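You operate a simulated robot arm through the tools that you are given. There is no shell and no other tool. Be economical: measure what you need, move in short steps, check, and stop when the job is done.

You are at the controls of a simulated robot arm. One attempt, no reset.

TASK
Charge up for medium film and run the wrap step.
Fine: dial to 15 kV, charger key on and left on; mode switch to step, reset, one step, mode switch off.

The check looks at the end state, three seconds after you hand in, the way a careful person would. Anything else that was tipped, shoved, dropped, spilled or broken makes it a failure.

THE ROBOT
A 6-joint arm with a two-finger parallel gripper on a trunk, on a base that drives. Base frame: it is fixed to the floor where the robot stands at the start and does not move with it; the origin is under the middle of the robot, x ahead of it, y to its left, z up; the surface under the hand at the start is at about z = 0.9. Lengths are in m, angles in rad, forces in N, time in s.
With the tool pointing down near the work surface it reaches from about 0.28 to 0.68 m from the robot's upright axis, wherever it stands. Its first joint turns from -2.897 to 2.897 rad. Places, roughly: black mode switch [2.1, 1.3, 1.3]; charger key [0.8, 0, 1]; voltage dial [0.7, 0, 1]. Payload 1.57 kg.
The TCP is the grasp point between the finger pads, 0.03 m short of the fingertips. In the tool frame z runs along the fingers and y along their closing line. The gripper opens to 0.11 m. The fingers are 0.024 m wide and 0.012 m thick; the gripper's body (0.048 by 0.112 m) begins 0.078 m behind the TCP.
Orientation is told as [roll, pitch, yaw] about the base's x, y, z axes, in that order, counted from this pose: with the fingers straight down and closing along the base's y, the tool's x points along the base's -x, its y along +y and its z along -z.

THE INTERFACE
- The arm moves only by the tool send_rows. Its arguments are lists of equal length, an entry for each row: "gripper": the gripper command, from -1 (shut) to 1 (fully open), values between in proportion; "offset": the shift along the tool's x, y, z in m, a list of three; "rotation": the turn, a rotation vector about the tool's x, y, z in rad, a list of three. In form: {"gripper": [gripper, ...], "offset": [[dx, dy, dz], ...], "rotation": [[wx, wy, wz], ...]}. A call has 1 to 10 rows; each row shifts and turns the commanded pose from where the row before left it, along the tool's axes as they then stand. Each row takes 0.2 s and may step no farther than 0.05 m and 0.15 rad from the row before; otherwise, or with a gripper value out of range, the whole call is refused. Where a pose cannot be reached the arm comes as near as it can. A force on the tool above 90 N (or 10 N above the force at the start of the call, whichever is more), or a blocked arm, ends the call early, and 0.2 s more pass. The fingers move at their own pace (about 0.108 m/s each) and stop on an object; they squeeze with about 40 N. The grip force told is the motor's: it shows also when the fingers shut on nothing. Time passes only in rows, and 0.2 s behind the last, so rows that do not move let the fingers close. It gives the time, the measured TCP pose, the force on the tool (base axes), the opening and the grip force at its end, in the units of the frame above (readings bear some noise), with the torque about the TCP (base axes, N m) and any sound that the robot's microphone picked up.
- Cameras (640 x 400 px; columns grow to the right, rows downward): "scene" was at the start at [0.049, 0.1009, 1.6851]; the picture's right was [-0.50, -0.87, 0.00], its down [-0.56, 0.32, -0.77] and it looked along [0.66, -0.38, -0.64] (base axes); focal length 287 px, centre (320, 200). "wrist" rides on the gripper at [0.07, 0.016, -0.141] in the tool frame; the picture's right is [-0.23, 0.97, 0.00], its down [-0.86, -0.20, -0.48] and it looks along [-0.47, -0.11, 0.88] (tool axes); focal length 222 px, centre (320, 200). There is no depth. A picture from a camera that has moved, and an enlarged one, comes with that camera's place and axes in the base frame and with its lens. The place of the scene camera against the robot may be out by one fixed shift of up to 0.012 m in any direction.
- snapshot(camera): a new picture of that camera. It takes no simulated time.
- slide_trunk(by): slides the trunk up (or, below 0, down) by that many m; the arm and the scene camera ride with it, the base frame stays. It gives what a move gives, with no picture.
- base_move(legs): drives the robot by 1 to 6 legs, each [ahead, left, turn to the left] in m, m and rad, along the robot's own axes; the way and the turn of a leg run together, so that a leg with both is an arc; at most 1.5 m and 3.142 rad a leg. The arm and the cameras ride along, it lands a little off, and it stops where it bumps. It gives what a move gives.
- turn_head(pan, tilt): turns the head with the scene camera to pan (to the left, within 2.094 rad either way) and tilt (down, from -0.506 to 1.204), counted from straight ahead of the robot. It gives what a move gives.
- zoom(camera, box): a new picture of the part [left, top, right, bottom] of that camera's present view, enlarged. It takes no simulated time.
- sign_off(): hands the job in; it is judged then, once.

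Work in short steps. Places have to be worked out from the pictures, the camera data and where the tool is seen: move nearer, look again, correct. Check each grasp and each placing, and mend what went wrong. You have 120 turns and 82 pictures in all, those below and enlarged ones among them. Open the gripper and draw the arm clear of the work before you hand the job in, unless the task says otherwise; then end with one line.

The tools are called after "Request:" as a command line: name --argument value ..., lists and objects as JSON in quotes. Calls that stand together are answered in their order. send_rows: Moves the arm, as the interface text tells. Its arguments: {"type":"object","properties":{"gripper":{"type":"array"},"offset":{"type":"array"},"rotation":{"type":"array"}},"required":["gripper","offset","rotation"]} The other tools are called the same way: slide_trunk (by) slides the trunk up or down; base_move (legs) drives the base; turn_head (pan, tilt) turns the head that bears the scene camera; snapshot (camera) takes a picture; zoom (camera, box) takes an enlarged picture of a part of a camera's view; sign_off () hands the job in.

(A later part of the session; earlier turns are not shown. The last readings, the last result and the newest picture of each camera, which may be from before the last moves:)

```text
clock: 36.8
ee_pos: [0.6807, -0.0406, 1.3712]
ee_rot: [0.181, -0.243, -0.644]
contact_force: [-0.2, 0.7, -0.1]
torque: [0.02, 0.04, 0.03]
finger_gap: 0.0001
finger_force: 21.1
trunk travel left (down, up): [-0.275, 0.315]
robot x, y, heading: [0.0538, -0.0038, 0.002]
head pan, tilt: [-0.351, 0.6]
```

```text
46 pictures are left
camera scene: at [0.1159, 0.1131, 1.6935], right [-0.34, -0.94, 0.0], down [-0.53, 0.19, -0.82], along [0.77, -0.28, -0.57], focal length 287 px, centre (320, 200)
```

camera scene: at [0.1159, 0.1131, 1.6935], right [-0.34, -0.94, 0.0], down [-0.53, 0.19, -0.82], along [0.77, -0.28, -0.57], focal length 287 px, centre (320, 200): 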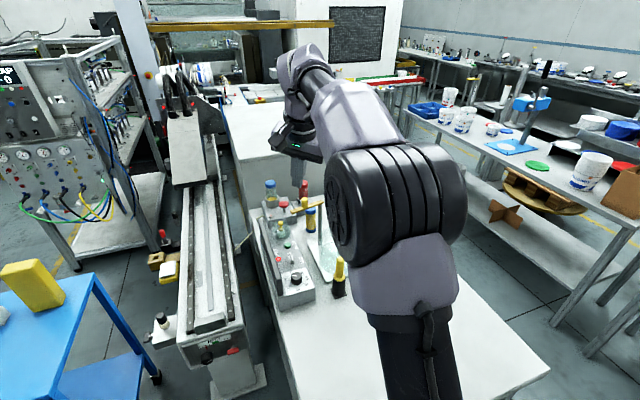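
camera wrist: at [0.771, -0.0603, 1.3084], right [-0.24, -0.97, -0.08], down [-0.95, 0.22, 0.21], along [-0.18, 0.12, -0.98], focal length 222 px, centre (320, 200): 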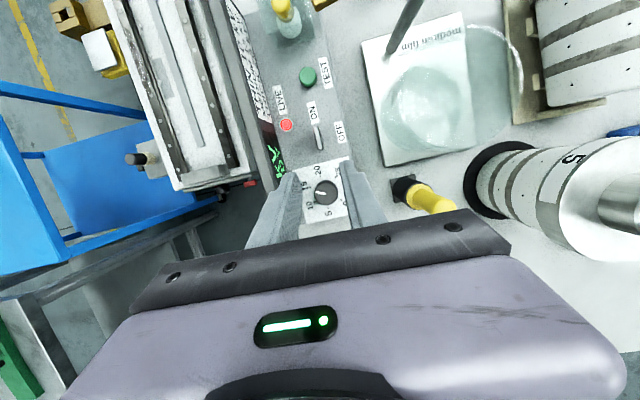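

Unwind the rest, untilt, and pull the hand back to the starting tuck.

Request:
send_rows --gripper '[-1, -1, -1, -1, -1, -1, -1, -1, -1, -1]' --offset '[[0, 0, 0], [0, 0, 0], [0, 0, 0], [0, 0, 0], [0, 0, 0], [0, 0, 0], [0, 0, 0], [0.045, 0, 0], [0.045, 0, 0], [0.045, -0.02, 0]]' --rotation '[[0, 0, -0.14], [0, 0, -0.14], [0, 0, -0.14], [0, 0, -0.14], [0, 0, -0.082], [0, 0.15, 0], [0, 0.15, 0], [0, 0, 0], [0, 0, 0], [0, 0, 0]]'

Request:
send_rows --gripper '[-1, -1, -1, -1, -1]' --offset '[[0.045, -0.02, 0], [0.045, -0.02, 0], [0.04, -0.02, 0], [0.02, 0, 0], [0, 0, 0]]' --rotation '[[0, 0, 0], [0, 0, 0], [0, 0, 0], [0, 0, 0], [0, 0, 0]]'

Request:
turn_head --pan 2.09 --tilt 0.6

Request:
snapshot --camera "scene"

```text
clock: 39.0
ee_pos: [0.5413, -0.0545, 1.3598]
ee_rot: [-0.005, -0.057, 0.02]
contact_force: [-0.9, 0.0, -0.5]
torque: [0.02, -0.04, -0.01]
finger_gap: 0.0
finger_force: 21.1
out of reach, approached as far as the arm can: row 7
trunk travel left (down, up): [-0.275, 0.315]
robot x, y, heading: [0.0545, 0.0005, -0.0]
head pan, tilt: [-0.351, 0.6]
```

```text
clock: 40.2
ee_pos: [0.395, -0.1171, 1.35]
ee_rot: [-0.004, -0.055, 0.019]
contact_force: [0.2, 0.5, 0.6]
torque: [-0.01, 0.0, -0.01]
finger_gap: 0.0
finger_force: 21.3
trunk travel left (down, up): [-0.275, 0.315]
robot x, y, heading: [0.0597, 0.0019, 0.001]
head pan, tilt: [-0.351, 0.6]
```

```text
clock: 42.4
ee_pos: [0.395, -0.1171, 1.3492]
ee_rot: [-0.005, -0.054, 0.018]
contact_force: [-0.2, -0.3, -0.2]
torque: [-0.01, -0.03, 0.0]
finger_gap: 0.0
finger_force: 21.1
trunk travel left (down, up): [-0.275, 0.315]
robot x, y, heading: [0.0579, -0.0027, -0.001]
head pan, tilt: [2.089, 0.6]
```

```text
45 pictures are left
camera scene: at [-0.0108, 0.2203, 1.6936], right [0.87, 0.49, 0.0], down [0.28, -0.49, -0.83], along [-0.41, 0.72, -0.56], focal length 287 px, centre (320, 200)
```

scene: 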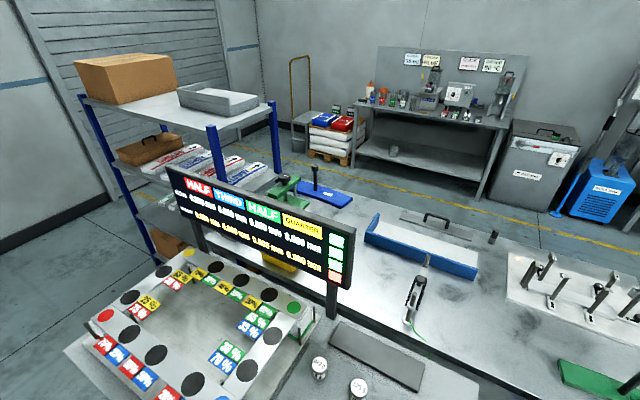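

The left is closed by a bench. I look rear-right for a way round.

Request:
turn_head --pan -2.09 --tilt 0.5

Request:
snapshot --camera "scene"

Request:
turn_head --pan -1.0 --tilt 0.4

Request:
snapshot --camera "scene"

```text
clock: 45.8
ee_pos: [0.3949, -0.118, 1.3496]
ee_rot: [-0.005, -0.055, 0.019]
contact_force: [-0.4, -0.1, -1.0]
torque: [-0.01, 0.0, -0.02]
finger_gap: 0.0
finger_force: 21.0
trunk travel left (down, up): [-0.275, 0.315]
robot x, y, heading: [0.0585, 0.0026, -0.002]
head pan, tilt: [-2.089, 0.499]
```

```text
44 pictures are left
camera scene: at [-0.0122, 0.0645, 1.7026], right [-0.87, 0.5, 0.0], down [0.24, 0.42, -0.88], along [-0.43, -0.76, -0.48], focal length 287 px, centre (320, 200)
```

scene: 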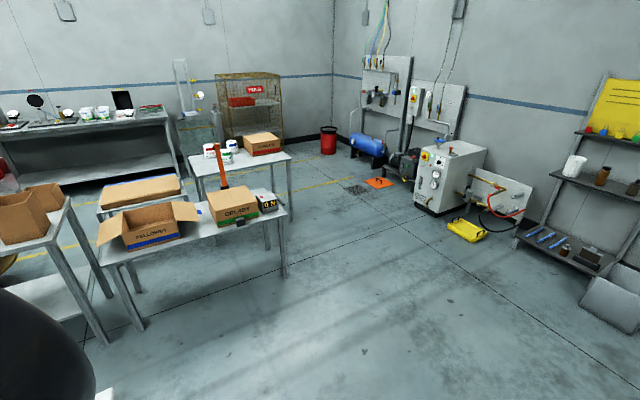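

```text
clock: 47.1
ee_pos: [0.3951, -0.116, 1.3483]
ee_rot: [-0.005, -0.055, 0.021]
contact_force: [-0.1, 0.2, 0.3]
torque: [0.02, 0.01, -0.05]
finger_gap: 0.0
finger_force: 20.6
trunk travel left (down, up): [-0.275, 0.315]
robot x, y, heading: [0.0573, 0.0002, 0.001]
head pan, tilt: [-1.0, 0.4]
```

```text
43 pictures are left
camera scene: at [0.0829, 0.0655, 1.7118], right [-0.84, -0.54, 0.0], down [-0.21, 0.33, -0.92], along [0.5, -0.78, -0.39], focal length 287 px, centre (320, 200)
```

scene: 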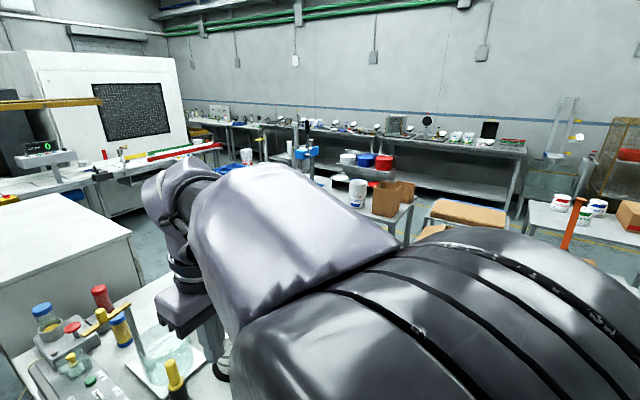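

Behind is open floor. I drive back 1.2 m drifting slightly right, and look left from there.

Request:
base_move --legs '[[-0.2, -0.03, 0], [-1.3, -0.1, 0]]'

Request:
turn_head --pan 1.57 --tilt 0.5

Request:
snapshot --camera "scene"

```text
clock: 54.8
ee_pos: [-1.0956, -0.2456, 1.3496]
ee_rot: [-0.006, -0.053, 0.018]
contact_force: [-0.6, 0.4, -0.9]
torque: [0.0, 0.0, 0.0]
finger_gap: 0.0001
finger_force: 20.8
trunk travel left (down, up): [-0.275, 0.315]
robot x, y, heading: [-1.4336, -0.1282, -0.005]
head pan, tilt: [-1.0, 0.4]
```

```text
clock: 57.1
ee_pos: [-1.0972, -0.2453, 1.3484]
ee_rot: [-0.007, -0.053, 0.019]
contact_force: [-0.2, -0.1, -0.2]
torque: [0.03, -0.03, 0.01]
finger_gap: 0.0001
finger_force: 20.7
trunk travel left (down, up): [-0.275, 0.315]
robot x, y, heading: [-1.4369, -0.128, -0.006]
head pan, tilt: [1.571, 0.499]
```

```text
42 pictures are left
camera scene: at [-1.459, 0.1061, 1.7026], right [1.0, 0.0, 0.0], down [0.0, -0.48, -0.88], along [0.0, 0.88, -0.48], focal length 287 px, centre (320, 200)
```

scene: 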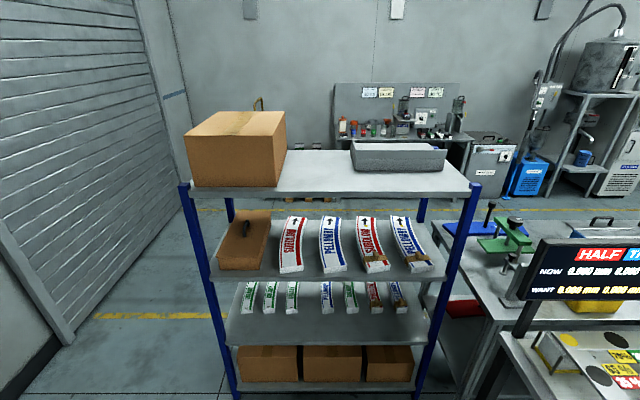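

A passage seems to exist left of the blue shelf (x≈-2 to -3.1). I turn the robot to face it and look toward -x.

Request:
base_move --legs '[[0, 0, 1.571]]'

Request:
turn_head --pan 1.3 --tilt 0.65

Request:
snapshot --camera "scene"

```text
clock: 61.4
ee_pos: [-1.315, 0.2081, 1.3495]
ee_rot: [-0.006, -0.054, 1.582]
contact_force: [0.2, 0.2, 0.0]
torque: [0.02, 0.01, 0.01]
finger_gap: 0.0
finger_force: 20.6
trunk travel left (down, up): [-0.275, 0.315]
robot x, y, heading: [-1.4346, -0.1295, 1.562]
head pan, tilt: [1.571, 0.499]
```

```text
clock: 62.1
ee_pos: [-1.3153, 0.2093, 1.349]
ee_rot: [-0.004, -0.055, 1.582]
contact_force: [-0.3, 0.3, -0.3]
torque: [0.02, -0.01, 0.01]
finger_gap: 0.0
finger_force: 21.6
trunk travel left (down, up): [-0.275, 0.315]
robot x, y, heading: [-1.4325, -0.1249, 1.566]
head pan, tilt: [1.3, 0.649]
```

```text
41 pictures are left
camera scene: at [-1.663, -0.1197, 1.6893], right [0.28, 0.96, 0.0], down [0.58, -0.17, -0.8], along [-0.77, 0.22, -0.6], focal length 287 px, centre (320, 200)
```

scene: 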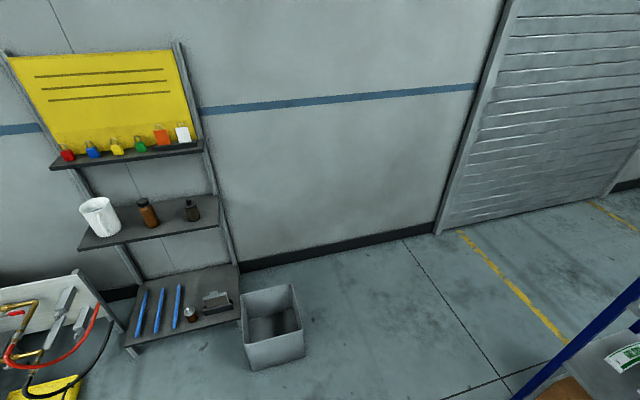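

Bin corner ≈(-2.43,0.05), shelf post ≈(-1.95,0.95), wall at x≈-3.1. I weave between bin and post.

Request:
base_move --legs '[[0.28, 0.32, 0], [0.35, 0.63, 0], [0.45, 0.22, 0]]'

Request:
turn_head --pan -0.6 --tilt 0.5

Request:
snapshot --camera "scene"

```text
clock: 70.8
ee_pos: [-2.4792, 1.2976, 1.3498]
ee_rot: [-0.006, -0.054, 1.578]
contact_force: [0.1, -0.6, -0.7]
torque: [-0.04, 0.02, 0.03]
finger_gap: 0.0
finger_force: 21.1
trunk travel left (down, up): [-0.275, 0.315]
robot x, y, heading: [-2.6027, 0.9615, 1.566]
head pan, tilt: [1.3, 0.649]
```

```text
clock: 72.7
ee_pos: [-2.4808, 1.2986, 1.3494]
ee_rot: [-0.006, -0.055, 1.576]
contact_force: [-0.2, 0.3, 0.2]
torque: [0.0, -0.02, 0.0]
finger_gap: 0.0
finger_force: 21.5
trunk travel left (down, up): [-0.275, 0.315]
robot x, y, heading: [-2.5998, 0.9638, 1.558]
head pan, tilt: [-0.6, 0.499]
```

```text
40 pictures are left
camera scene: at [-2.6926, 1.0217, 1.7026], right [0.82, -0.57, 0.0], down [-0.28, -0.39, -0.88], along [0.5, 0.72, -0.48], focal length 287 px, centre (320, 200)
```

scene: 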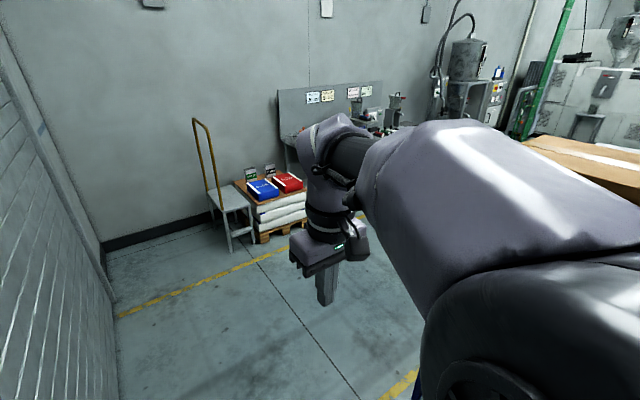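

The aisle (y≈1.5–3.0) is clear. Drive to y≈2.2, turn to face +x, and look.

Request:
base_move --legs '[[1.25, 0, 0], [0, 0, -1.56]]'

Request:
turn_head --pan 0.1 --tilt 0.4

Request:
snapshot --camera "scene"

```text
clock: 82.9
ee_pos: [-2.2495, 2.1101, 1.3484]
ee_rot: [-0.005, -0.055, 0.018]
contact_force: [0.0, 0.1, -0.6]
torque: [0.01, -0.02, -0.02]
finger_gap: 0.0002
finger_force: 21.4
trunk travel left (down, up): [-0.275, 0.315]
robot x, y, heading: [-2.5901, 2.2234, -0.004]
head pan, tilt: [-0.6, 0.499]
```

```text
clock: 83.9
ee_pos: [-2.249, 2.1094, 1.3492]
ee_rot: [-0.005, -0.054, 0.019]
contact_force: [0.1, 0.0, -0.8]
torque: [0.04, 0.03, -0.01]
finger_gap: 0.0
finger_force: 20.7
trunk travel left (down, up): [-0.275, 0.315]
robot x, y, heading: [-2.5866, 2.2274, -0.002]
head pan, tilt: [0.099, 0.4]
```

```text
39 pictures are left
camera scene: at [-2.5189, 2.3786, 1.7118], right [0.1, -1.0, 0.0], down [-0.39, -0.04, -0.92], along [0.92, 0.09, -0.39], focal length 287 px, centre (320, 200)
```

scene: 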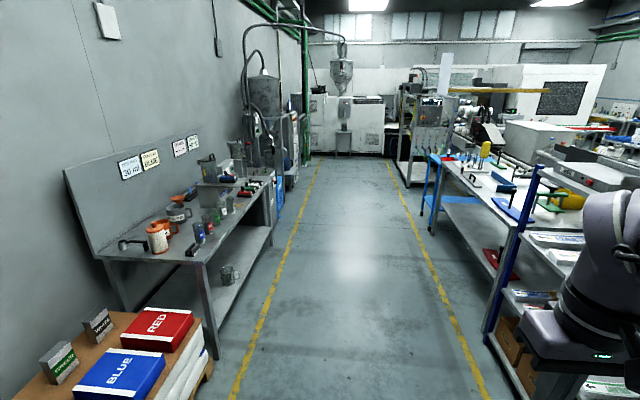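

Aisle clear; drive to x≈0.9.

Request:
base_move --legs '[[1.5, 0.02, 0], [1.5, 0, 0], [0.5, 0, 0]]'

Request:
turn_head --pan -0.5 --tilt 0.55

Request:
snapshot --camera "scene"

```text
refused: leg 1 is longer than a leg can be; nothing moved
```

```text
clock: 84.9
ee_pos: [-2.2492, 2.1089, 1.3496]
ee_rot: [-0.006, -0.054, 0.02]
contact_force: [0.5, -0.1, -0.2]
torque: [-0.03, 0.04, -0.02]
finger_gap: 0.0001
finger_force: 21.4
trunk travel left (down, up): [-0.275, 0.315]
robot x, y, heading: [-2.5864, 2.2246, 0.002]
head pan, tilt: [-0.499, 0.55]
```

```text
38 pictures are left
camera scene: at [-2.5322, 2.3265, 1.6981], right [-0.48, -0.88, 0.0], down [-0.46, 0.25, -0.85], along [0.75, -0.41, -0.52], focal length 287 px, centre (320, 200)
```

scene: 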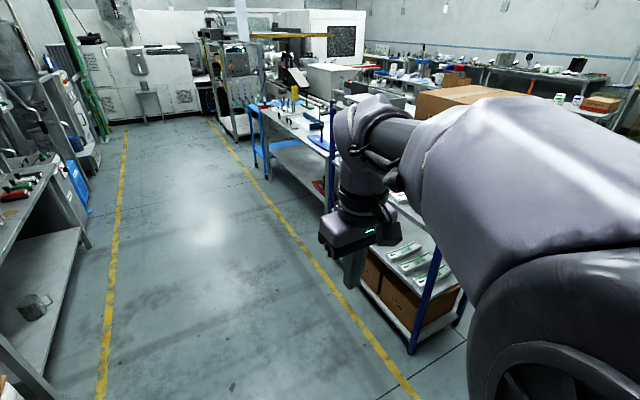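

Leg too long by a hair; reissue.

Request:
base_move --legs '[[1.45, 0.0, 0], [1.45, 0, 0], [0.6, 0, 0]]'

Request:
snapshot --camera "scene"

```text
clock: 101.9
ee_pos: [1.2534, 2.1079, 1.349]
ee_rot: [-0.004, -0.054, 0.032]
contact_force: [0.5, 0.2, -0.1]
torque: [-0.04, 0.01, 0.0]
finger_gap: 0.0
finger_force: 21.0
trunk travel left (down, up): [-0.275, 0.315]
robot x, y, heading: [0.9118, 2.2192, 0.01]
head pan, tilt: [-0.499, 0.55]
```

```text
37 pictures are left
camera scene: at [0.9673, 2.3225, 1.698], right [-0.47, -0.88, 0.0], down [-0.46, 0.24, -0.85], along [0.75, -0.4, -0.52], focal length 287 px, centre (320, 200)
```

scene: 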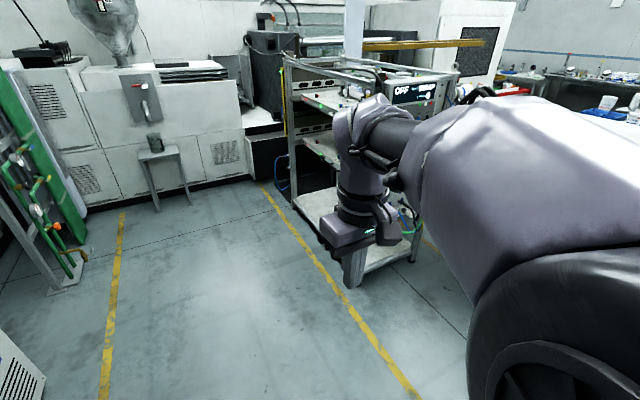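

The arm blocks part of the view; I turn the head more to the right to see the blue table and panel.

Request:
turn_head --pan -1.2 --tilt 0.65

Request:
snapshot --camera "scene"

```text
clock: 103.0
ee_pos: [1.2525, 2.1093, 1.35]
ee_rot: [-0.005, -0.054, 0.032]
contact_force: [0.4, -1.0, 0.4]
torque: [0.01, -0.05, -0.04]
finger_gap: 0.0
finger_force: 21.5
trunk travel left (down, up): [-0.275, 0.315]
robot x, y, heading: [0.9132, 2.2204, 0.014]
head pan, tilt: [-1.201, 0.649]
```

```text
36 pictures are left
camera scene: at [0.9197, 2.2839, 1.6893], right [-0.93, -0.37, 0.0], down [-0.23, 0.56, -0.8], along [0.3, -0.74, -0.6], focal length 287 px, centre (320, 200)
```

scene: 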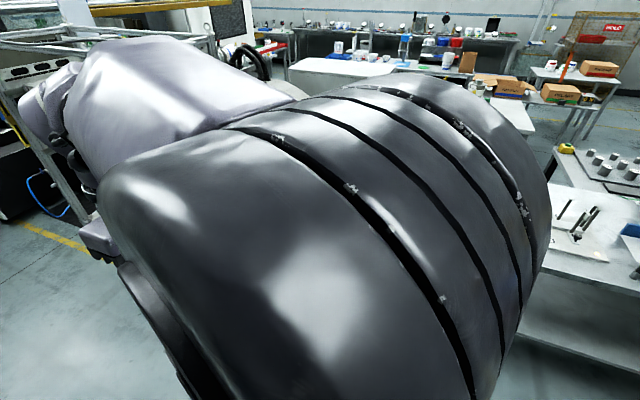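

The elbow hides it. I turn the base right by 1.3 rad to view the area with the head toward its left.

Request:
base_move --legs '[[0, 0, -1.3]]'

Request:
turn_head --pan 0.4 --tilt 0.6

Request:
snapshot --camera "scene"

```text
clock: 106.7
ee_pos: [0.892, 1.8641, 1.3495]
ee_rot: [-0.005, -0.053, -1.279]
contact_force: [0.0, 0.7, -0.5]
torque: [0.0, 0.0, 0.0]
finger_gap: 0.0001
finger_force: 21.7
trunk travel left (down, up): [-0.275, 0.315]
robot x, y, heading: [0.9108, 2.2206, -1.302]
head pan, tilt: [-1.201, 0.649]
```

```text
clock: 108.3
ee_pos: [0.8918, 1.8651, 1.3501]
ee_rot: [-0.003, -0.054, -1.278]
contact_force: [0.1, 0.5, -1.6]
torque: [0.01, 0.01, -0.02]
finger_gap: 0.0
finger_force: 20.8
trunk travel left (down, up): [-0.275, 0.315]
robot x, y, heading: [0.9137, 2.2248, -1.305]
head pan, tilt: [0.4, 0.6]
```

```text
35 pictures are left
camera scene: at [1.0936, 2.2122, 1.6936], right [-0.78, -0.62, 0.0], down [-0.35, 0.44, -0.83], along [0.51, -0.65, -0.56], focal length 287 px, centre (320, 200)
```

scene: 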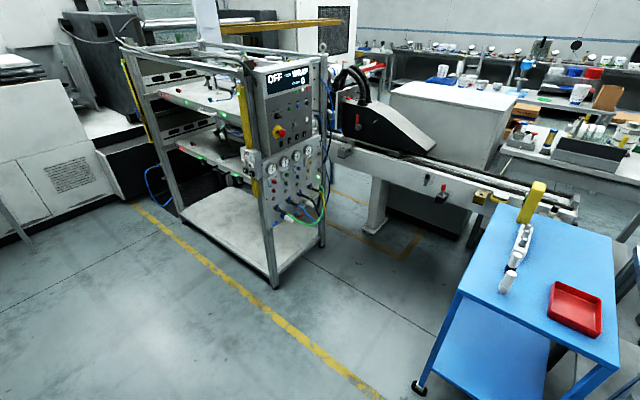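

Rack front plane x≈2.1–2.19, y 0.8–1.33; blue table's right edge x≈1.15. I turn to face +x and go to about (1.5,1.45).

Request:
base_move --legs '[[0, 0, 1.305], [0.6, 0, 0], [0, -0.75, 0]]'

Request:
turn_head --pan -0.1 --tilt 0.45

Request:
snapshot --camera "scene"

```text
clock: 118.6
ee_pos: [1.8601, 1.3622, 1.3496]
ee_rot: [-0.004, -0.053, 0.033]
contact_force: [-1.1, 0.5, 0.0]
torque: [0.02, -0.02, 0.0]
finger_gap: 0.0
finger_force: 21.5
trunk travel left (down, up): [-0.275, 0.315]
robot x, y, heading: [1.5209, 1.476, 0.011]
head pan, tilt: [0.4, 0.6]
```

```text
clock: 119.5
ee_pos: [1.861, 1.3624, 1.3496]
ee_rot: [-0.005, -0.054, 0.034]
contact_force: [-0.5, 0.2, 1.2]
torque: [-0.01, 0.04, -0.07]
finger_gap: 0.0003
finger_force: 21.5
trunk travel left (down, up): [-0.275, 0.315]
robot x, y, heading: [1.5254, 1.477, 0.015]
head pan, tilt: [-0.099, 0.45]
```

```text
34 pictures are left
camera scene: at [1.5863, 1.6104, 1.7071], right [-0.08, -1.0, 0.0], down [-0.43, 0.04, -0.9], along [0.9, -0.08, -0.44], focal length 287 px, centre (320, 200)
```

scene: 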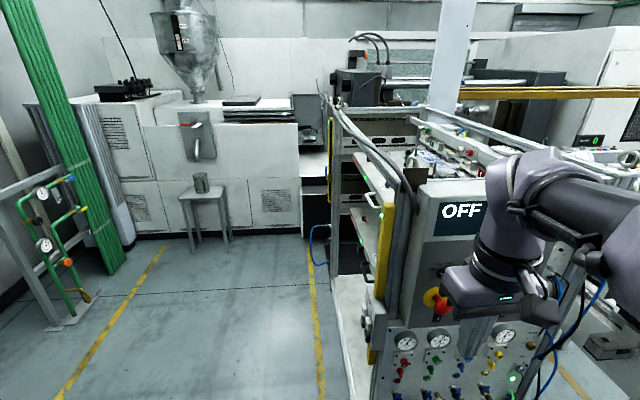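

The panel is within reach; e-stop ≈(2.08,1.29,1.19), switch ≈(2.08,1.27,1.245). I back the base 7 cm, then tilt the tool to horizontal.

Request:
base_move --legs '[[-0.07, 0, 0]]'

Request:
send_rows --gripper '[-1, -1, -1, -1, -1, -1, -1, -1, -1, -1]' --offset '[[0, 0, 0], [-0.02, 0, 0], [-0.02, 0, 0], [-0.02, 0, 0], [-0.02, 0, 0], [0, 0, 0], [0, 0, 0], [0, 0, 0], [0, 0, 0], [0, 0, 0]]' --rotation '[[0, -0.14, 0], [0, -0.14, 0], [0, -0.14, 0], [0, -0.14, 0], [0, -0.14, 0], [0, -0.14, 0], [0, -0.14, 0], [0, -0.14, 0], [0, -0.14, 0], [0, -0.14, 0]]'

Request:
snapshot --camera "scene"

```text
clock: 120.6
ee_pos: [1.7894, 1.3621, 1.3498]
ee_rot: [-0.007, -0.056, 0.034]
contact_force: [0.6, -0.1, -0.3]
torque: [-0.01, -0.07, 0.0]
finger_gap: 0.0002
finger_force: 21.6
trunk travel left (down, up): [-0.275, 0.315]
robot x, y, heading: [1.4515, 1.4735, 0.013]
head pan, tilt: [-0.099, 0.45]
```

```text
clock: 122.8
ee_pos: [1.8862, 1.3441, 1.4023]
ee_rot: [-0.034, -1.455, 0.067]
contact_force: [-0.2, -0.2, -0.3]
torque: [-0.01, -0.02, 0.02]
finger_gap: 0.0
finger_force: 21.9
out of reach, approached as far as the arm can: row 9, 10
trunk travel left (down, up): [-0.275, 0.315]
robot x, y, heading: [1.4505, 1.4752, 0.016]
head pan, tilt: [-0.099, 0.45]
```

```text
33 pictures are left
camera scene: at [1.5176, 1.6086, 1.7071], right [-0.09, -1.0, 0.0], down [-0.43, 0.04, -0.9], along [0.9, -0.08, -0.44], focal length 287 px, centre (320, 200)
```

scene: 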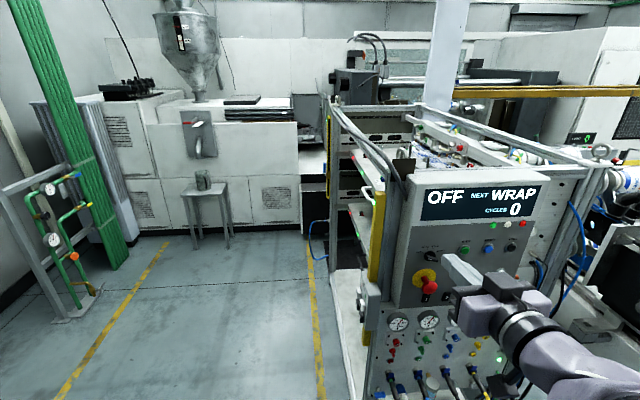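

The panel is visible now. Enlarge.

Request:
zoom --camera "scene" --box '[400, 165, 560, 285]'

Request:
snapshot --camera "wrist"

```text
3.33 times, centred on (480, 225) of scene
camera zoom: at [1.5176, 1.6086, 1.7071], right [-0.09, -1.0, 0.0], down [-0.43, 0.04, -0.9], along [0.9, -0.08, -0.44], focal length 957 px, centre (-213, 117)
```

zoom: 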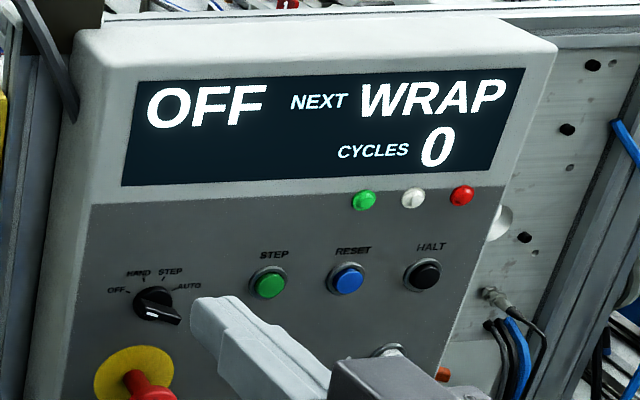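

```text
31 pictures are left
camera wrist: at [1.7373, 1.3547, 1.3501], right [-0.01, 0.98, 0.22], down [-0.37, -0.21, 0.91], along [0.93, -0.08, 0.36], focal length 222 px, centre (320, 200)
```

wrist: 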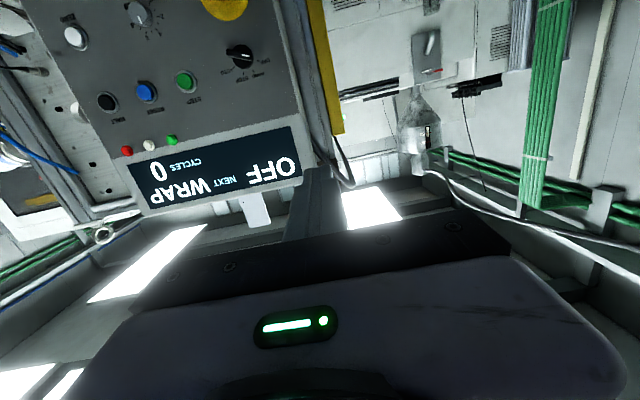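

Zoom the switch in the wrist view.

Request:
zoom --camera "wrist" --box '[60, 0, 300, 160]'

Request:
zoom --camera "wrist" --box '[190, 20, 290, 90]'

Request:
zoom --camera "scene" --box '[410, 220, 480, 270]'

```text
2.50 times, centred on (180, 80) of wrist
camera zoom: at [1.7373, 1.3547, 1.3501], right [-0.01, 0.98, 0.22], down [-0.37, -0.21, 0.91], along [0.93, -0.08, 0.36], focal length 555 px, centre (670, 500)
```

zoom: 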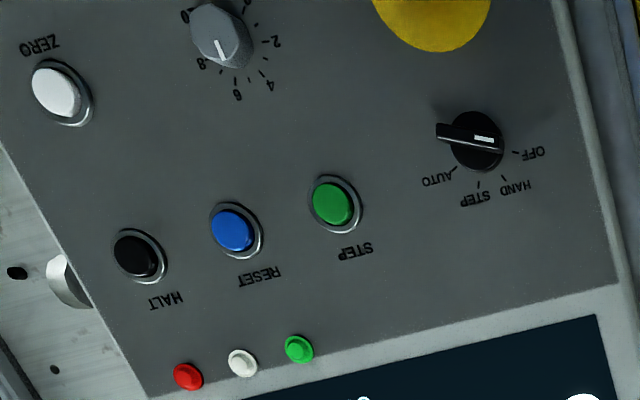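

```text
5.71 times, centred on (240, 55) of wrist
camera zoom: at [1.7373, 1.3547, 1.3501], right [-0.01, 0.98, 0.22], down [-0.37, -0.21, 0.91], along [0.93, -0.08, 0.36], focal length 1269 px, centre (777, 1029)
```

zoom: 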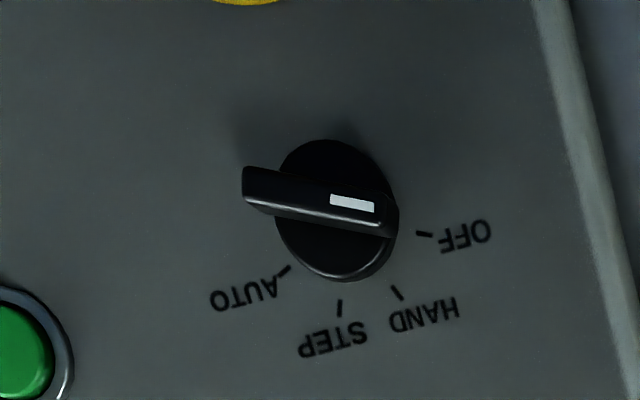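

```text
8.00 times, centred on (445, 245) of scene
camera zoom: at [1.5176, 1.6086, 1.7071], right [-0.09, -1.0, 0.0], down [-0.43, 0.04, -0.9], along [0.9, -0.08, -0.44], focal length 2297 px, centre (-680, -160)
```

zoom: 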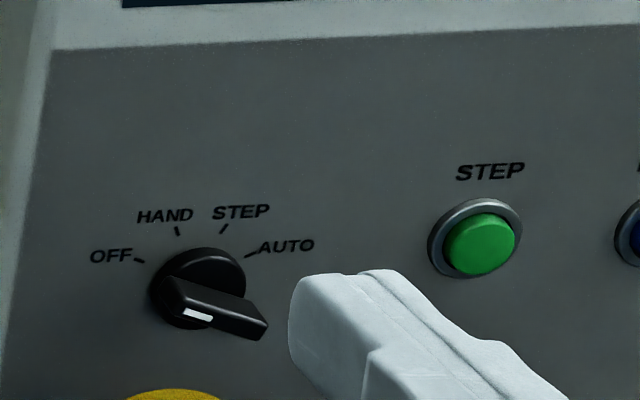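

The switch: OFF, HAND, STEP, AUTO at about 45° steps; pointer at OFF, so STEP is 90° clockwise. Handle centre ≈(2.085,1.266,1.257). I straighten the tool and move in front of it, rolling -67.5° to match the bar.

Request:
send_rows --gripper '[-1, -1, -1, -1]' --offset '[[0.03, -0.02, 0.03], [0.04, -0.02, 0.01], [0.04, -0.02, 0], [0.035, -0.018, 0]]' --rotation '[[0.032, -0.116, 0], [0, 0, 0], [0, 0, 0], [0, 0, 0]]'

Request:
send_rows --gripper '[-0.3, -0.3, -0.3, -0.3, -0.3, -0.3, -0.3, -0.3]' --offset '[[0, 0, 0.02], [0, 0, 0], [0, 0, 0], [0, 0, 0], [0, 0, 0], [0, 0, 0], [0, 0, 0], [0, 0, 0]]' --rotation '[[0, 0, -0.147], [0, 0, -0.147], [0, 0, -0.147], [0, 0, -0.147], [0, 0, -0.147], [0, 0, -0.147], [0, 0, -0.147], [0, 0, -0.149]]'

Request:
snapshot --camera "wrist"

```text
clock: 123.8
ee_pos: [1.9162, 1.2431, 1.3822]
ee_rot: [0.107, -1.559, -0.105]
contact_force: [0.4, 0.4, -0.6]
torque: [0.0, -0.03, 0.03]
finger_gap: 0.0
finger_force: 21.0
out of reach, approached as far as the arm can: row 1, 2, 3, 4
trunk travel left (down, up): [-0.275, 0.315]
robot x, y, heading: [1.4523, 1.4721, 0.016]
head pan, tilt: [-0.099, 0.45]
```

```text
clock: 125.6
ee_pos: [1.9586, 1.2281, 1.6517]
ee_rot: [-1.553, -0.393, 1.56]
contact_force: [-0.5, -0.5, 0.2]
torque: [-0.03, 0.01, -0.04]
finger_gap: 0.0384
finger_force: 0.0
out of reach, approached as far as the arm can: row 1, 2, 3, 4, 5, 6, 7, 8
trunk travel left (down, up): [-0.275, 0.315]
robot x, y, heading: [1.4482, 1.4753, 0.012]
head pan, tilt: [-0.099, 0.45]
```

```text
27 pictures are left
camera wrist: at [1.8154, 1.1695, 1.6128], right [-0.01, 0.58, -0.81], down [-0.47, 0.72, 0.52], along [0.88, 0.39, 0.26], focal length 222 px, centre (320, 200)
```

wrist: 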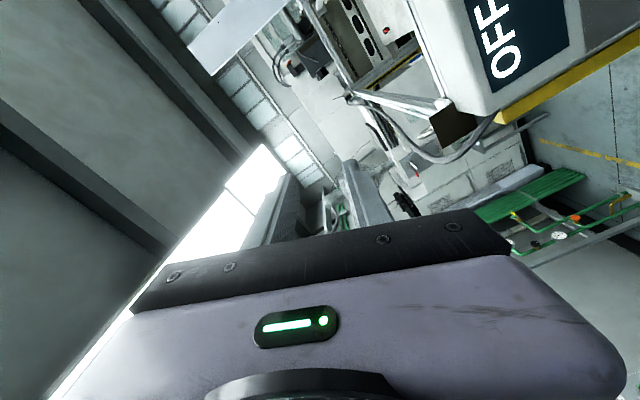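

The low, near pose was out of reach and the hand drifted up to z=1.65, with the right orientation though. I use the trunk: slide it down 0.27 so the same arm shape works at panel height.

Request:
slide_trunk --by -0.27

Request:
snapshot --camera "wrist"

```text
clock: 128.3
ee_pos: [1.9577, 1.2278, 1.3811]
ee_rot: [-1.552, -0.395, 1.56]
contact_force: [-0.2, 0.2, 0.9]
torque: [-0.01, 0.01, 0.01]
finger_gap: 0.0387
finger_force: 0.0
trunk travel left (down, up): [-0.005, 0.585]
robot x, y, heading: [1.4522, 1.4752, 0.016]
head pan, tilt: [-0.099, 0.45]
```

```text
26 pictures are left
camera wrist: at [1.8154, 1.1695, 1.3423], right [-0.01, 0.58, -0.81], down [-0.47, 0.71, 0.52], along [0.88, 0.39, 0.26], focal length 222 px, centre (320, 200)
```

wrist: 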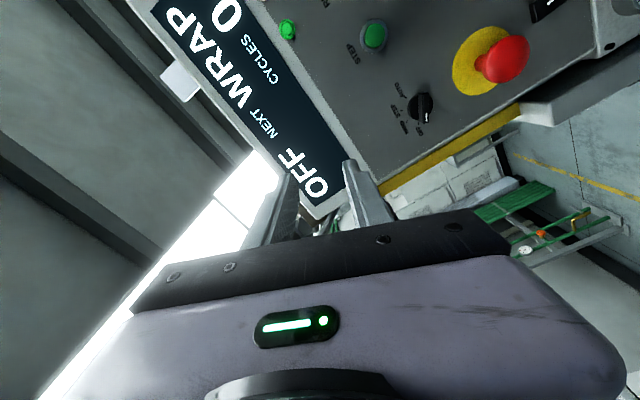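

Works. Now move down 0.124 and left 0.038 in base axes.

Request:
send_rows --gripper '[-0.3, -0.3, -0.3, -0.3]' --offset '[[0.0031, 0.0322, 0], [0.0031, 0.0322, 0], [0.0031, 0.0322, 0], [0.0031, 0.0322, 0]]' --rotation '[[0, 0, 0], [0, 0, 0], [0, 0, 0], [0, 0, 0]]'

Request:
snapshot --camera "wrist"

```text
clock: 129.3
ee_pos: [1.9714, 1.2812, 1.362]
ee_rot: [-1.532, -0.402, 1.55]
contact_force: [-0.4, 0.8, -1.0]
torque: [0.02, -0.01, 0.0]
finger_gap: 0.0382
finger_force: 0.1
out of reach, approached as far as the arm can: row 1, 2, 3, 4
trunk travel left (down, up): [-0.005, 0.585]
robot x, y, heading: [1.4539, 1.4734, 0.014]
head pan, tilt: [-0.099, 0.45]
```

```text
25 pictures are left
camera wrist: at [1.8277, 1.2233, 1.3248], right [-0.03, 0.59, -0.81], down [-0.46, 0.71, 0.53], along [0.89, 0.38, 0.25], focal length 222 px, centre (320, 200)
```

wrist: 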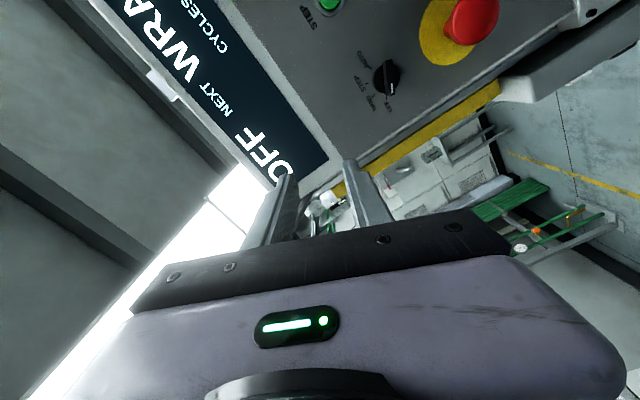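

Still inside the arm's minimum distance; I shift the base back 0.08 and left 0.13, then the arm will extend to the right.

Request:
base_move --legs '[[-0.08, 0.13, 0]]'

Request:
send_rows --gripper '[-0.3, -0.3, -0.3, -0.3, -0.3]' --offset '[[0.03, -0.0123, 0.02], [0.03, -0.0123, 0.02], [0.03, -0.0123, 0.02], [0.03, -0.0123, 0], [0.03, -0.0123, 0]]' --rotation '[[0, 0, 0], [0, 0, 0], [0, 0, 0], [0, 0, 0], [0, 0, 0]]'

```text
clock: 130.7
ee_pos: [1.8899, 1.4114, 1.3626]
ee_rot: [-1.533, -0.403, 1.548]
contact_force: [-0.3, 0.5, 0.2]
torque: [-0.01, 0.01, 0.03]
finger_gap: 0.0383
finger_force: 0.1
trunk travel left (down, up): [-0.005, 0.585]
robot x, y, heading: [1.372, 1.6037, 0.017]
head pan, tilt: [-0.099, 0.45]
```

```text
clock: 131.9
ee_pos: [1.9499, 1.2472, 1.3587]
ee_rot: [-1.533, -0.401, 1.55]
contact_force: [-0.2, -0.8, 0.0]
torque: [-0.01, 0.01, 0.01]
finger_gap: 0.0388
finger_force: 0.0
trunk travel left (down, up): [-0.005, 0.585]
robot x, y, heading: [1.3742, 1.6041, 0.016]
head pan, tilt: [-0.099, 0.45]
```

Reachable now. Lower to the switch height with a small straightening.

Request:
send_rows --gripper '[-0.3, -0.3, -0.3, -0.3]' --offset '[[0.007, 0.033, 0], [0.007, 0.034, 0], [0.0075, 0.0345, 0], [0, 0, 0]]' --rotation '[[0.032, -0.013, 0], [0, 0, 0], [0, 0, 0], [0, 0, 0]]'

Request:
snapshot --camera "wrist"

```text
clock: 132.9
ee_pos: [1.9816, 1.2457, 1.336]
ee_rot: [-1.558, -0.405, 1.558]
contact_force: [-1.2, 0.6, 0.4]
torque: [-0.04, 0.04, 0.02]
finger_gap: 0.0384
finger_force: 0.0
out of reach, approached as far as the arm can: row 1, 2, 3
trunk travel left (down, up): [-0.005, 0.585]
robot x, y, heading: [1.3712, 1.6061, 0.015]
head pan, tilt: [-0.099, 0.45]
```

```text
24 pictures are left
camera wrist: at [1.8388, 1.188, 1.2949], right [-0.01, 0.59, -0.8], down [-0.47, 0.71, 0.53], along [0.88, 0.38, 0.27], focal length 222 px, centre (320, 200)
```

wrist: 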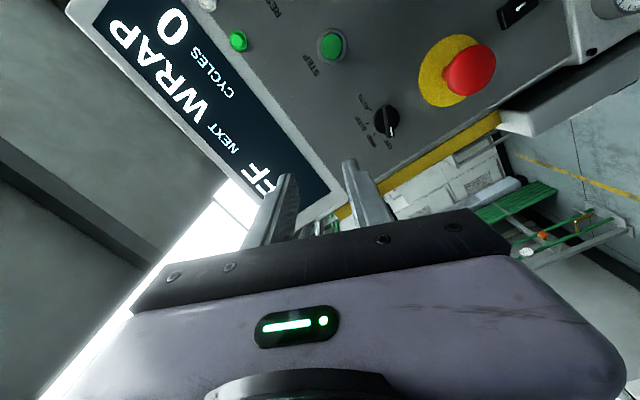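

Suspect the last wrist joint's limit at this roll, not distance. I roll back to 0 and try going down there, as a test.

Request:
send_rows --gripper '[-0.3, -0.3, -0.3, -0.3, -0.3, -0.3, -0.3, -0.3, -0.3]' --offset '[[0, 0, -0.02], [0, 0, -0.01], [0, 0, 0], [0, 0, 0], [0, 0, 0], [0, 0, 0], [0, 0, 0], [0, 0, 0], [0, 0, 0]]' --rotation '[[0, 0, 0.147], [0, 0, 0.147], [0, 0, 0.147], [0, 0, 0.147], [0, 0, 0.147], [0, 0, 0.147], [0, 0, 0.147], [0, 0, 0.147], [0, 0, 0]]'

Request:
send_rows --gripper '[-0.3, -0.3]' --offset '[[0.03, 0.007, 0], [0.03, 0.007, 0]]' --rotation '[[0, 0, 0], [0, 0, 0]]'

```text
clock: 134.9
ee_pos: [1.951, 1.2468, 1.3352]
ee_rot: [1.47, -1.563, -1.475]
contact_force: [0.0, -0.9, 0.3]
torque: [0.0, -0.03, -0.03]
finger_gap: 0.0384
finger_force: 0.0
trunk travel left (down, up): [-0.005, 0.585]
robot x, y, heading: [1.3707, 1.6064, 0.015]
head pan, tilt: [-0.099, 0.45]
```

```text
clock: 135.5
ee_pos: [1.9499, 1.2612, 1.2771]
ee_rot: [1.435, -1.564, -1.441]
contact_force: [0.6, 0.5, -0.2]
torque: [0.02, -0.02, 0.02]
finger_gap: 0.0385
finger_force: 0.0
trunk travel left (down, up): [-0.005, 0.585]
robot x, y, heading: [1.3712, 1.603, 0.015]
head pan, tilt: [-0.099, 0.45]
```

Confirmed: roll 0 goes down freely. I'll take the bar with roll +112.5° instead and turn in two grips.

Request:
send_rows --gripper '[-0.3, -0.3, -0.3, -0.3, -0.3, -0.3, -0.3, -0.3, -0.3, -0.3]' --offset '[[0.02, 0.005, 0], [0, 0, 0], [0, 0, 0], [0, 0, 0], [0, 0, 0], [0, 0, 0], [0, 0, 0], [0, 0, 0], [0, 0, 0], [0, 0, 0]]' --rotation '[[0, 0, 0.14], [0, 0, 0.14], [0, 0, 0.14], [0, 0, 0.14], [0, 0, 0.14], [0, 0, 0.14], [0, 0, 0.14], [0, 0, 0.14], [0, 0, 0.14], [0, 0, 0.14]]'

Request:
send_rows --gripper '[-0.3, -0.3, -0.3, -0.3, -0.3]' --offset '[[0, 0, 0], [0, 0, 0], [0, 0, 0], [0, 0, 0], [0, 0, 0]]' --rotation '[[0, 0, 0.14], [0, 0, 0.14], [0, 0, 0.14], [0, 0, 0.143], [0, 0, 0]]'

Request:
snapshot --camera "wrist"

```text
clock: 137.7
ee_pos: [1.9499, 1.2672, 1.2563]
ee_rot: [1.569, -0.161, -1.578]
contact_force: [0.5, 0.4, 0.7]
torque: [0.01, -0.02, -0.01]
finger_gap: 0.0385
finger_force: 0.1
trunk travel left (down, up): [-0.005, 0.585]
robot x, y, heading: [1.3679, 1.6024, 0.018]
head pan, tilt: [-0.099, 0.45]
```

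```text
clock: 138.9
ee_pos: [1.9499, 1.2659, 1.2552]
ee_rot: [1.569, 0.4, -1.576]
contact_force: [-0.5, 0.0, 0.5]
torque: [0.02, 0.02, -0.05]
finger_gap: 0.0386
finger_force: 0.0
trunk travel left (down, up): [-0.005, 0.585]
robot x, y, heading: [1.3719, 1.5981, 0.014]
head pan, tilt: [-0.099, 0.45]
```

```text
23 pictures are left
camera wrist: at [1.8092, 1.3244, 1.298], right [0.0, -0.59, 0.81], down [-0.48, -0.71, -0.52], along [0.88, -0.39, -0.28], focal length 222 px, centre (320, 200)
```

wrist: 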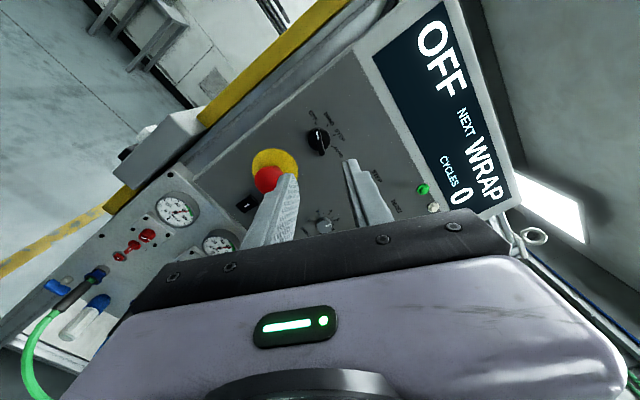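

Zoom on the switch for centring.

Request:
zoom --camera "wrist" --box '[250, 90, 410, 210]'

```text
3.33 times, centred on (330, 150) of wrist
camera zoom: at [1.8092, 1.3244, 1.298], right [0.0, -0.59, 0.81], down [-0.48, -0.71, -0.52], along [0.88, -0.39, -0.28], focal length 740 px, centre (287, 367)
```

zoom: 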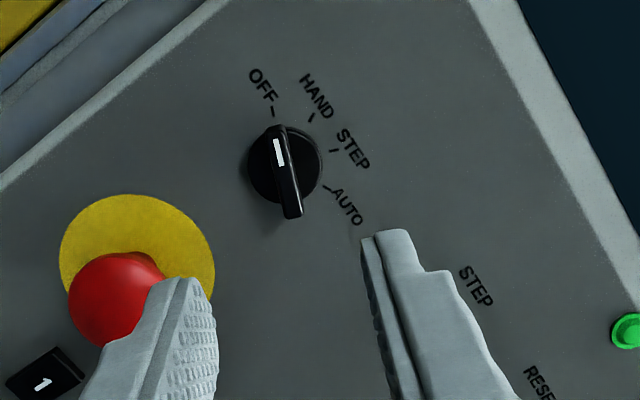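

Handle front centre ≈(2.06,1.274,1.262); e-stop top edge z≈1.213, so the lower finger clears by ~1.5 cm. Narrow to 0.03 and advance.

Request:
send_rows --gripper '[-0.45, -0.45, -0.45, -0.45]' --offset '[[0.01, 0.0034, 0], [0, 0, 0.03], [0, 0, 0.02], [0, 0, 0.02]]' --rotation '[[0, 0, 0], [0, 0, 0], [0, 0, 0], [0, 0, 0]]'

Request:
zoom --camera "wrist" --box '[240, 110, 400, 230]'

```text
clock: 139.9
ee_pos: [2.0217, 1.2733, 1.2617]
ee_rot: [1.571, 0.398, -1.577]
contact_force: [-0.2, 0.2, 0.3]
torque: [0.01, 0.0, -0.01]
finger_gap: 0.0302
finger_force: 0.1
trunk travel left (down, up): [-0.005, 0.585]
robot x, y, heading: [1.3703, 1.6063, 0.013]
head pan, tilt: [-0.099, 0.45]
```

```text
3.33 times, centred on (320, 170) of wrist
camera zoom: at [1.8794, 1.3317, 1.3049], right [0.0, -0.59, 0.81], down [-0.48, -0.71, -0.52], along [0.88, -0.39, -0.28], focal length 740 px, centre (320, 300)
```

zoom: 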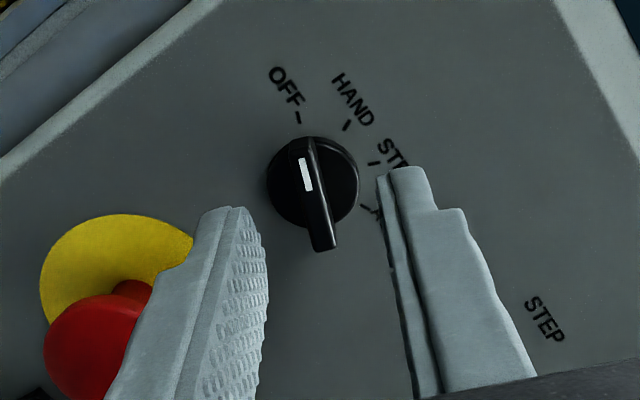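

Handle nearer x≈2.08, (1.270,1.260). Small shift, advance 3.3 cm and look.

Request:
send_rows --gripper '[-0.45, -0.45, -0.45]' --offset '[[-0.0035, -0.0005, 0.013], [0, 0, 0.012], [0, 0, 0.008]]' --rotation '[[0, 0, 0], [0, 0, 0], [0, 0, 0]]'

Request:
zoom --camera "wrist" --box '[240, 110, 400, 230]'

```text
clock: 140.7
ee_pos: [2.0533, 1.2711, 1.2614]
ee_rot: [1.569, 0.397, -1.578]
contact_force: [-0.6, 0.2, 0.5]
torque: [-0.01, -0.01, 0.04]
finger_gap: 0.0303
finger_force: 0.0
trunk travel left (down, up): [-0.005, 0.585]
robot x, y, heading: [1.3707, 1.6016, 0.017]
head pan, tilt: [-0.099, 0.45]
```

```text
3.33 times, centred on (320, 170) of wrist
camera zoom: at [1.9117, 1.329, 1.303], right [0.0, -0.59, 0.81], down [-0.48, -0.71, -0.52], along [0.88, -0.39, -0.28], focal length 740 px, centre (320, 300)
```

zoom: 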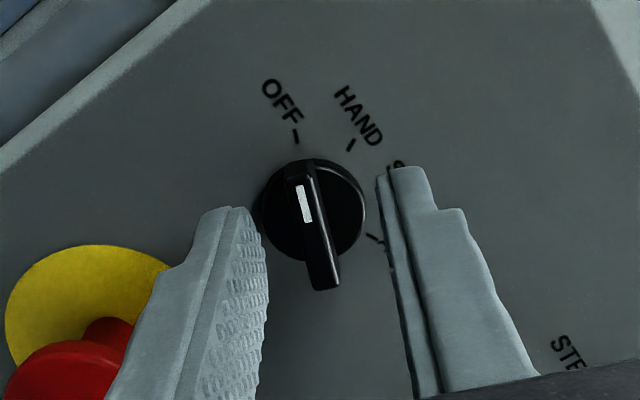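

Aligned; close the fingers.

Request:
send_rows --gripper '[-1, -1, -1]' --offset '[[0, 0, 0], [0, 0, 0], [0, 0, 0]]' --rotation '[[0, 0, 0], [0, 0, 0], [0, 0, 0]]'

```text
clock: 141.5
ee_pos: [2.0529, 1.2709, 1.2606]
ee_rot: [1.57, 0.396, -1.578]
contact_force: [0.3, -0.6, 0.4]
torque: [-0.02, -0.02, 0.01]
finger_gap: 0.0
finger_force: 21.4
trunk travel left (down, up): [-0.005, 0.585]
robot x, y, heading: [1.3719, 1.6034, 0.012]
head pan, tilt: [-0.099, 0.45]
```

The fingers closed on nothing: handle is deeper. Open, advance by 1.5 cm while watching force.

Request:
send_rows --gripper '[-0.45, -0.45, -0.45, -0.45, -0.45]' --offset '[[0, 0, 0], [0, 0, 0], [0, 0, 0.005], [0, 0, 0.005], [0, 0, 0.005]]' --rotation '[[0, 0, 0], [0, 0, 0], [0, 0, 0], [0, 0, 0], [0, 0, 0]]'

Request:
send_rows --gripper '[-1, -1, -1]' --offset '[[0, 0, 0], [0, 0, 0], [0, 0, 0]]' --rotation '[[0, 0, 0], [0, 0, 0], [0, 0, 0]]'

Request:
zoom --camera "wrist" --box '[240, 110, 400, 230]'

```text
clock: 142.7
ee_pos: [2.0701, 1.2715, 1.2609]
ee_rot: [1.57, 0.399, -1.577]
contact_force: [0.3, -0.6, 0.0]
torque: [0.02, -0.02, -0.04]
finger_gap: 0.0304
finger_force: 0.1
trunk travel left (down, up): [-0.005, 0.585]
robot x, y, heading: [1.3695, 1.6039, 0.013]
head pan, tilt: [-0.099, 0.45]
```

```text
clock: 143.5
ee_pos: [2.0695, 1.272, 1.2579]
ee_rot: [1.566, 0.399, -1.581]
contact_force: [-16.6, 14.4, -31.7]
torque: [0.23, 0.71, 0.67]
finger_gap: 0.0077
finger_force: 26.8
trunk travel left (down, up): [-0.005, 0.585]
robot x, y, heading: [1.368, 1.6018, 0.015]
head pan, tilt: [-0.099, 0.45]
```

```text
3.33 times, centred on (320, 170) of wrist
camera zoom: at [1.9281, 1.3298, 1.3006], right [0.0, -0.59, 0.81], down [-0.49, -0.71, -0.51], along [0.87, -0.39, -0.29], focal length 740 px, centre (320, 300)
```

zoom: 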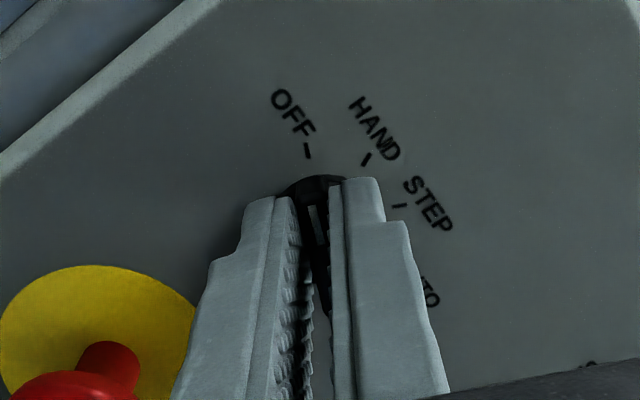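

Gripped the bar (0.0077). I ease the side load by 3 mm and turn clockwise 45° to start.

Request:
send_rows --gripper '[-1, -1, -1, -1, -1, -1, -1]' --offset '[[0, -0.003, 0], [0, 0, 0], [0, 0, 0], [0, 0, 0], [0, 0, 0], [0, 0, 0], [0, 0, 0]]' --rotation '[[0, 0, 0], [0, 0, 0.131], [0, 0, 0.131], [0, 0, 0.131], [0, 0, 0.131], [0, 0, 0.131], [0, 0, 0.131]]'

Request:
zoom --camera "wrist" --box '[240, 110, 400, 230]'

```text
clock: 145.1
ee_pos: [2.0678, 1.2685, 1.2608]
ee_rot: [1.579, 1.187, -1.572]
contact_force: [17.8, -21.9, 24.9]
torque: [-0.14, -0.6, -0.45]
finger_gap: 0.0078
finger_force: 26.7
trunk travel left (down, up): [-0.005, 0.585]
robot x, y, heading: [1.3687, 1.6052, 0.01]
head pan, tilt: [-0.099, 0.45]
```

```text
3.33 times, centred on (320, 170) of wrist
camera zoom: at [1.9263, 1.2797, 1.3305], right [-0.01, -0.99, 0.15], down [-0.48, -0.13, -0.87], along [0.88, -0.08, -0.47], focal length 740 px, centre (320, 300)
```

zoom: 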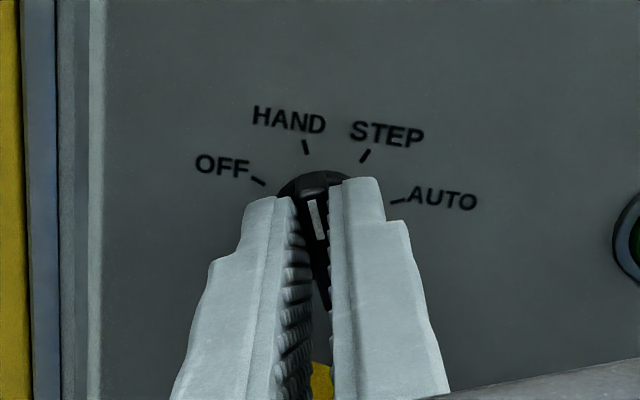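

At HAND, grip steady. Continue 45° to STEP.

Request:
send_rows --gripper '[-1, -1, -1, -1, -1, -1, -1]' --offset '[[0.001, 0.002, 0], [0, 0, 0], [0, 0, 0], [0, 0, 0], [0, 0, 0], [0, 0, 0], [0, 0, 0]]' --rotation '[[0, 0, 0], [0, 0, 0.131], [0, 0, 0.131], [0, 0, 0.131], [0, 0, 0.131], [0, 0, 0.131], [0, 0, 0.131]]'

Request:
snapshot --camera "wrist"

```text
clock: 146.7
ee_pos: [2.0683, 1.2653, 1.2581]
ee_rot: [-1.564, 1.167, 1.566]
contact_force: [-1.4, -29.4, 8.7]
torque: [-0.09, -0.14, -0.64]
finger_gap: 0.0078
finger_force: 26.8
trunk travel left (down, up): [-0.005, 0.585]
robot x, y, heading: [1.3676, 1.6022, 0.015]
head pan, tilt: [-0.099, 0.45]
```

```text
17 pictures are left
camera wrist: at [1.9251, 1.223, 1.3159], right [-0.01, -0.81, -0.59], down [-0.48, 0.53, -0.71], along [0.88, 0.28, -0.39], focal length 222 px, centre (320, 200)
```

wrist: 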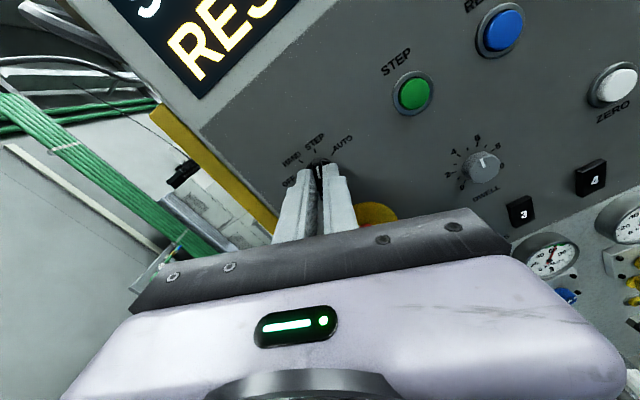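

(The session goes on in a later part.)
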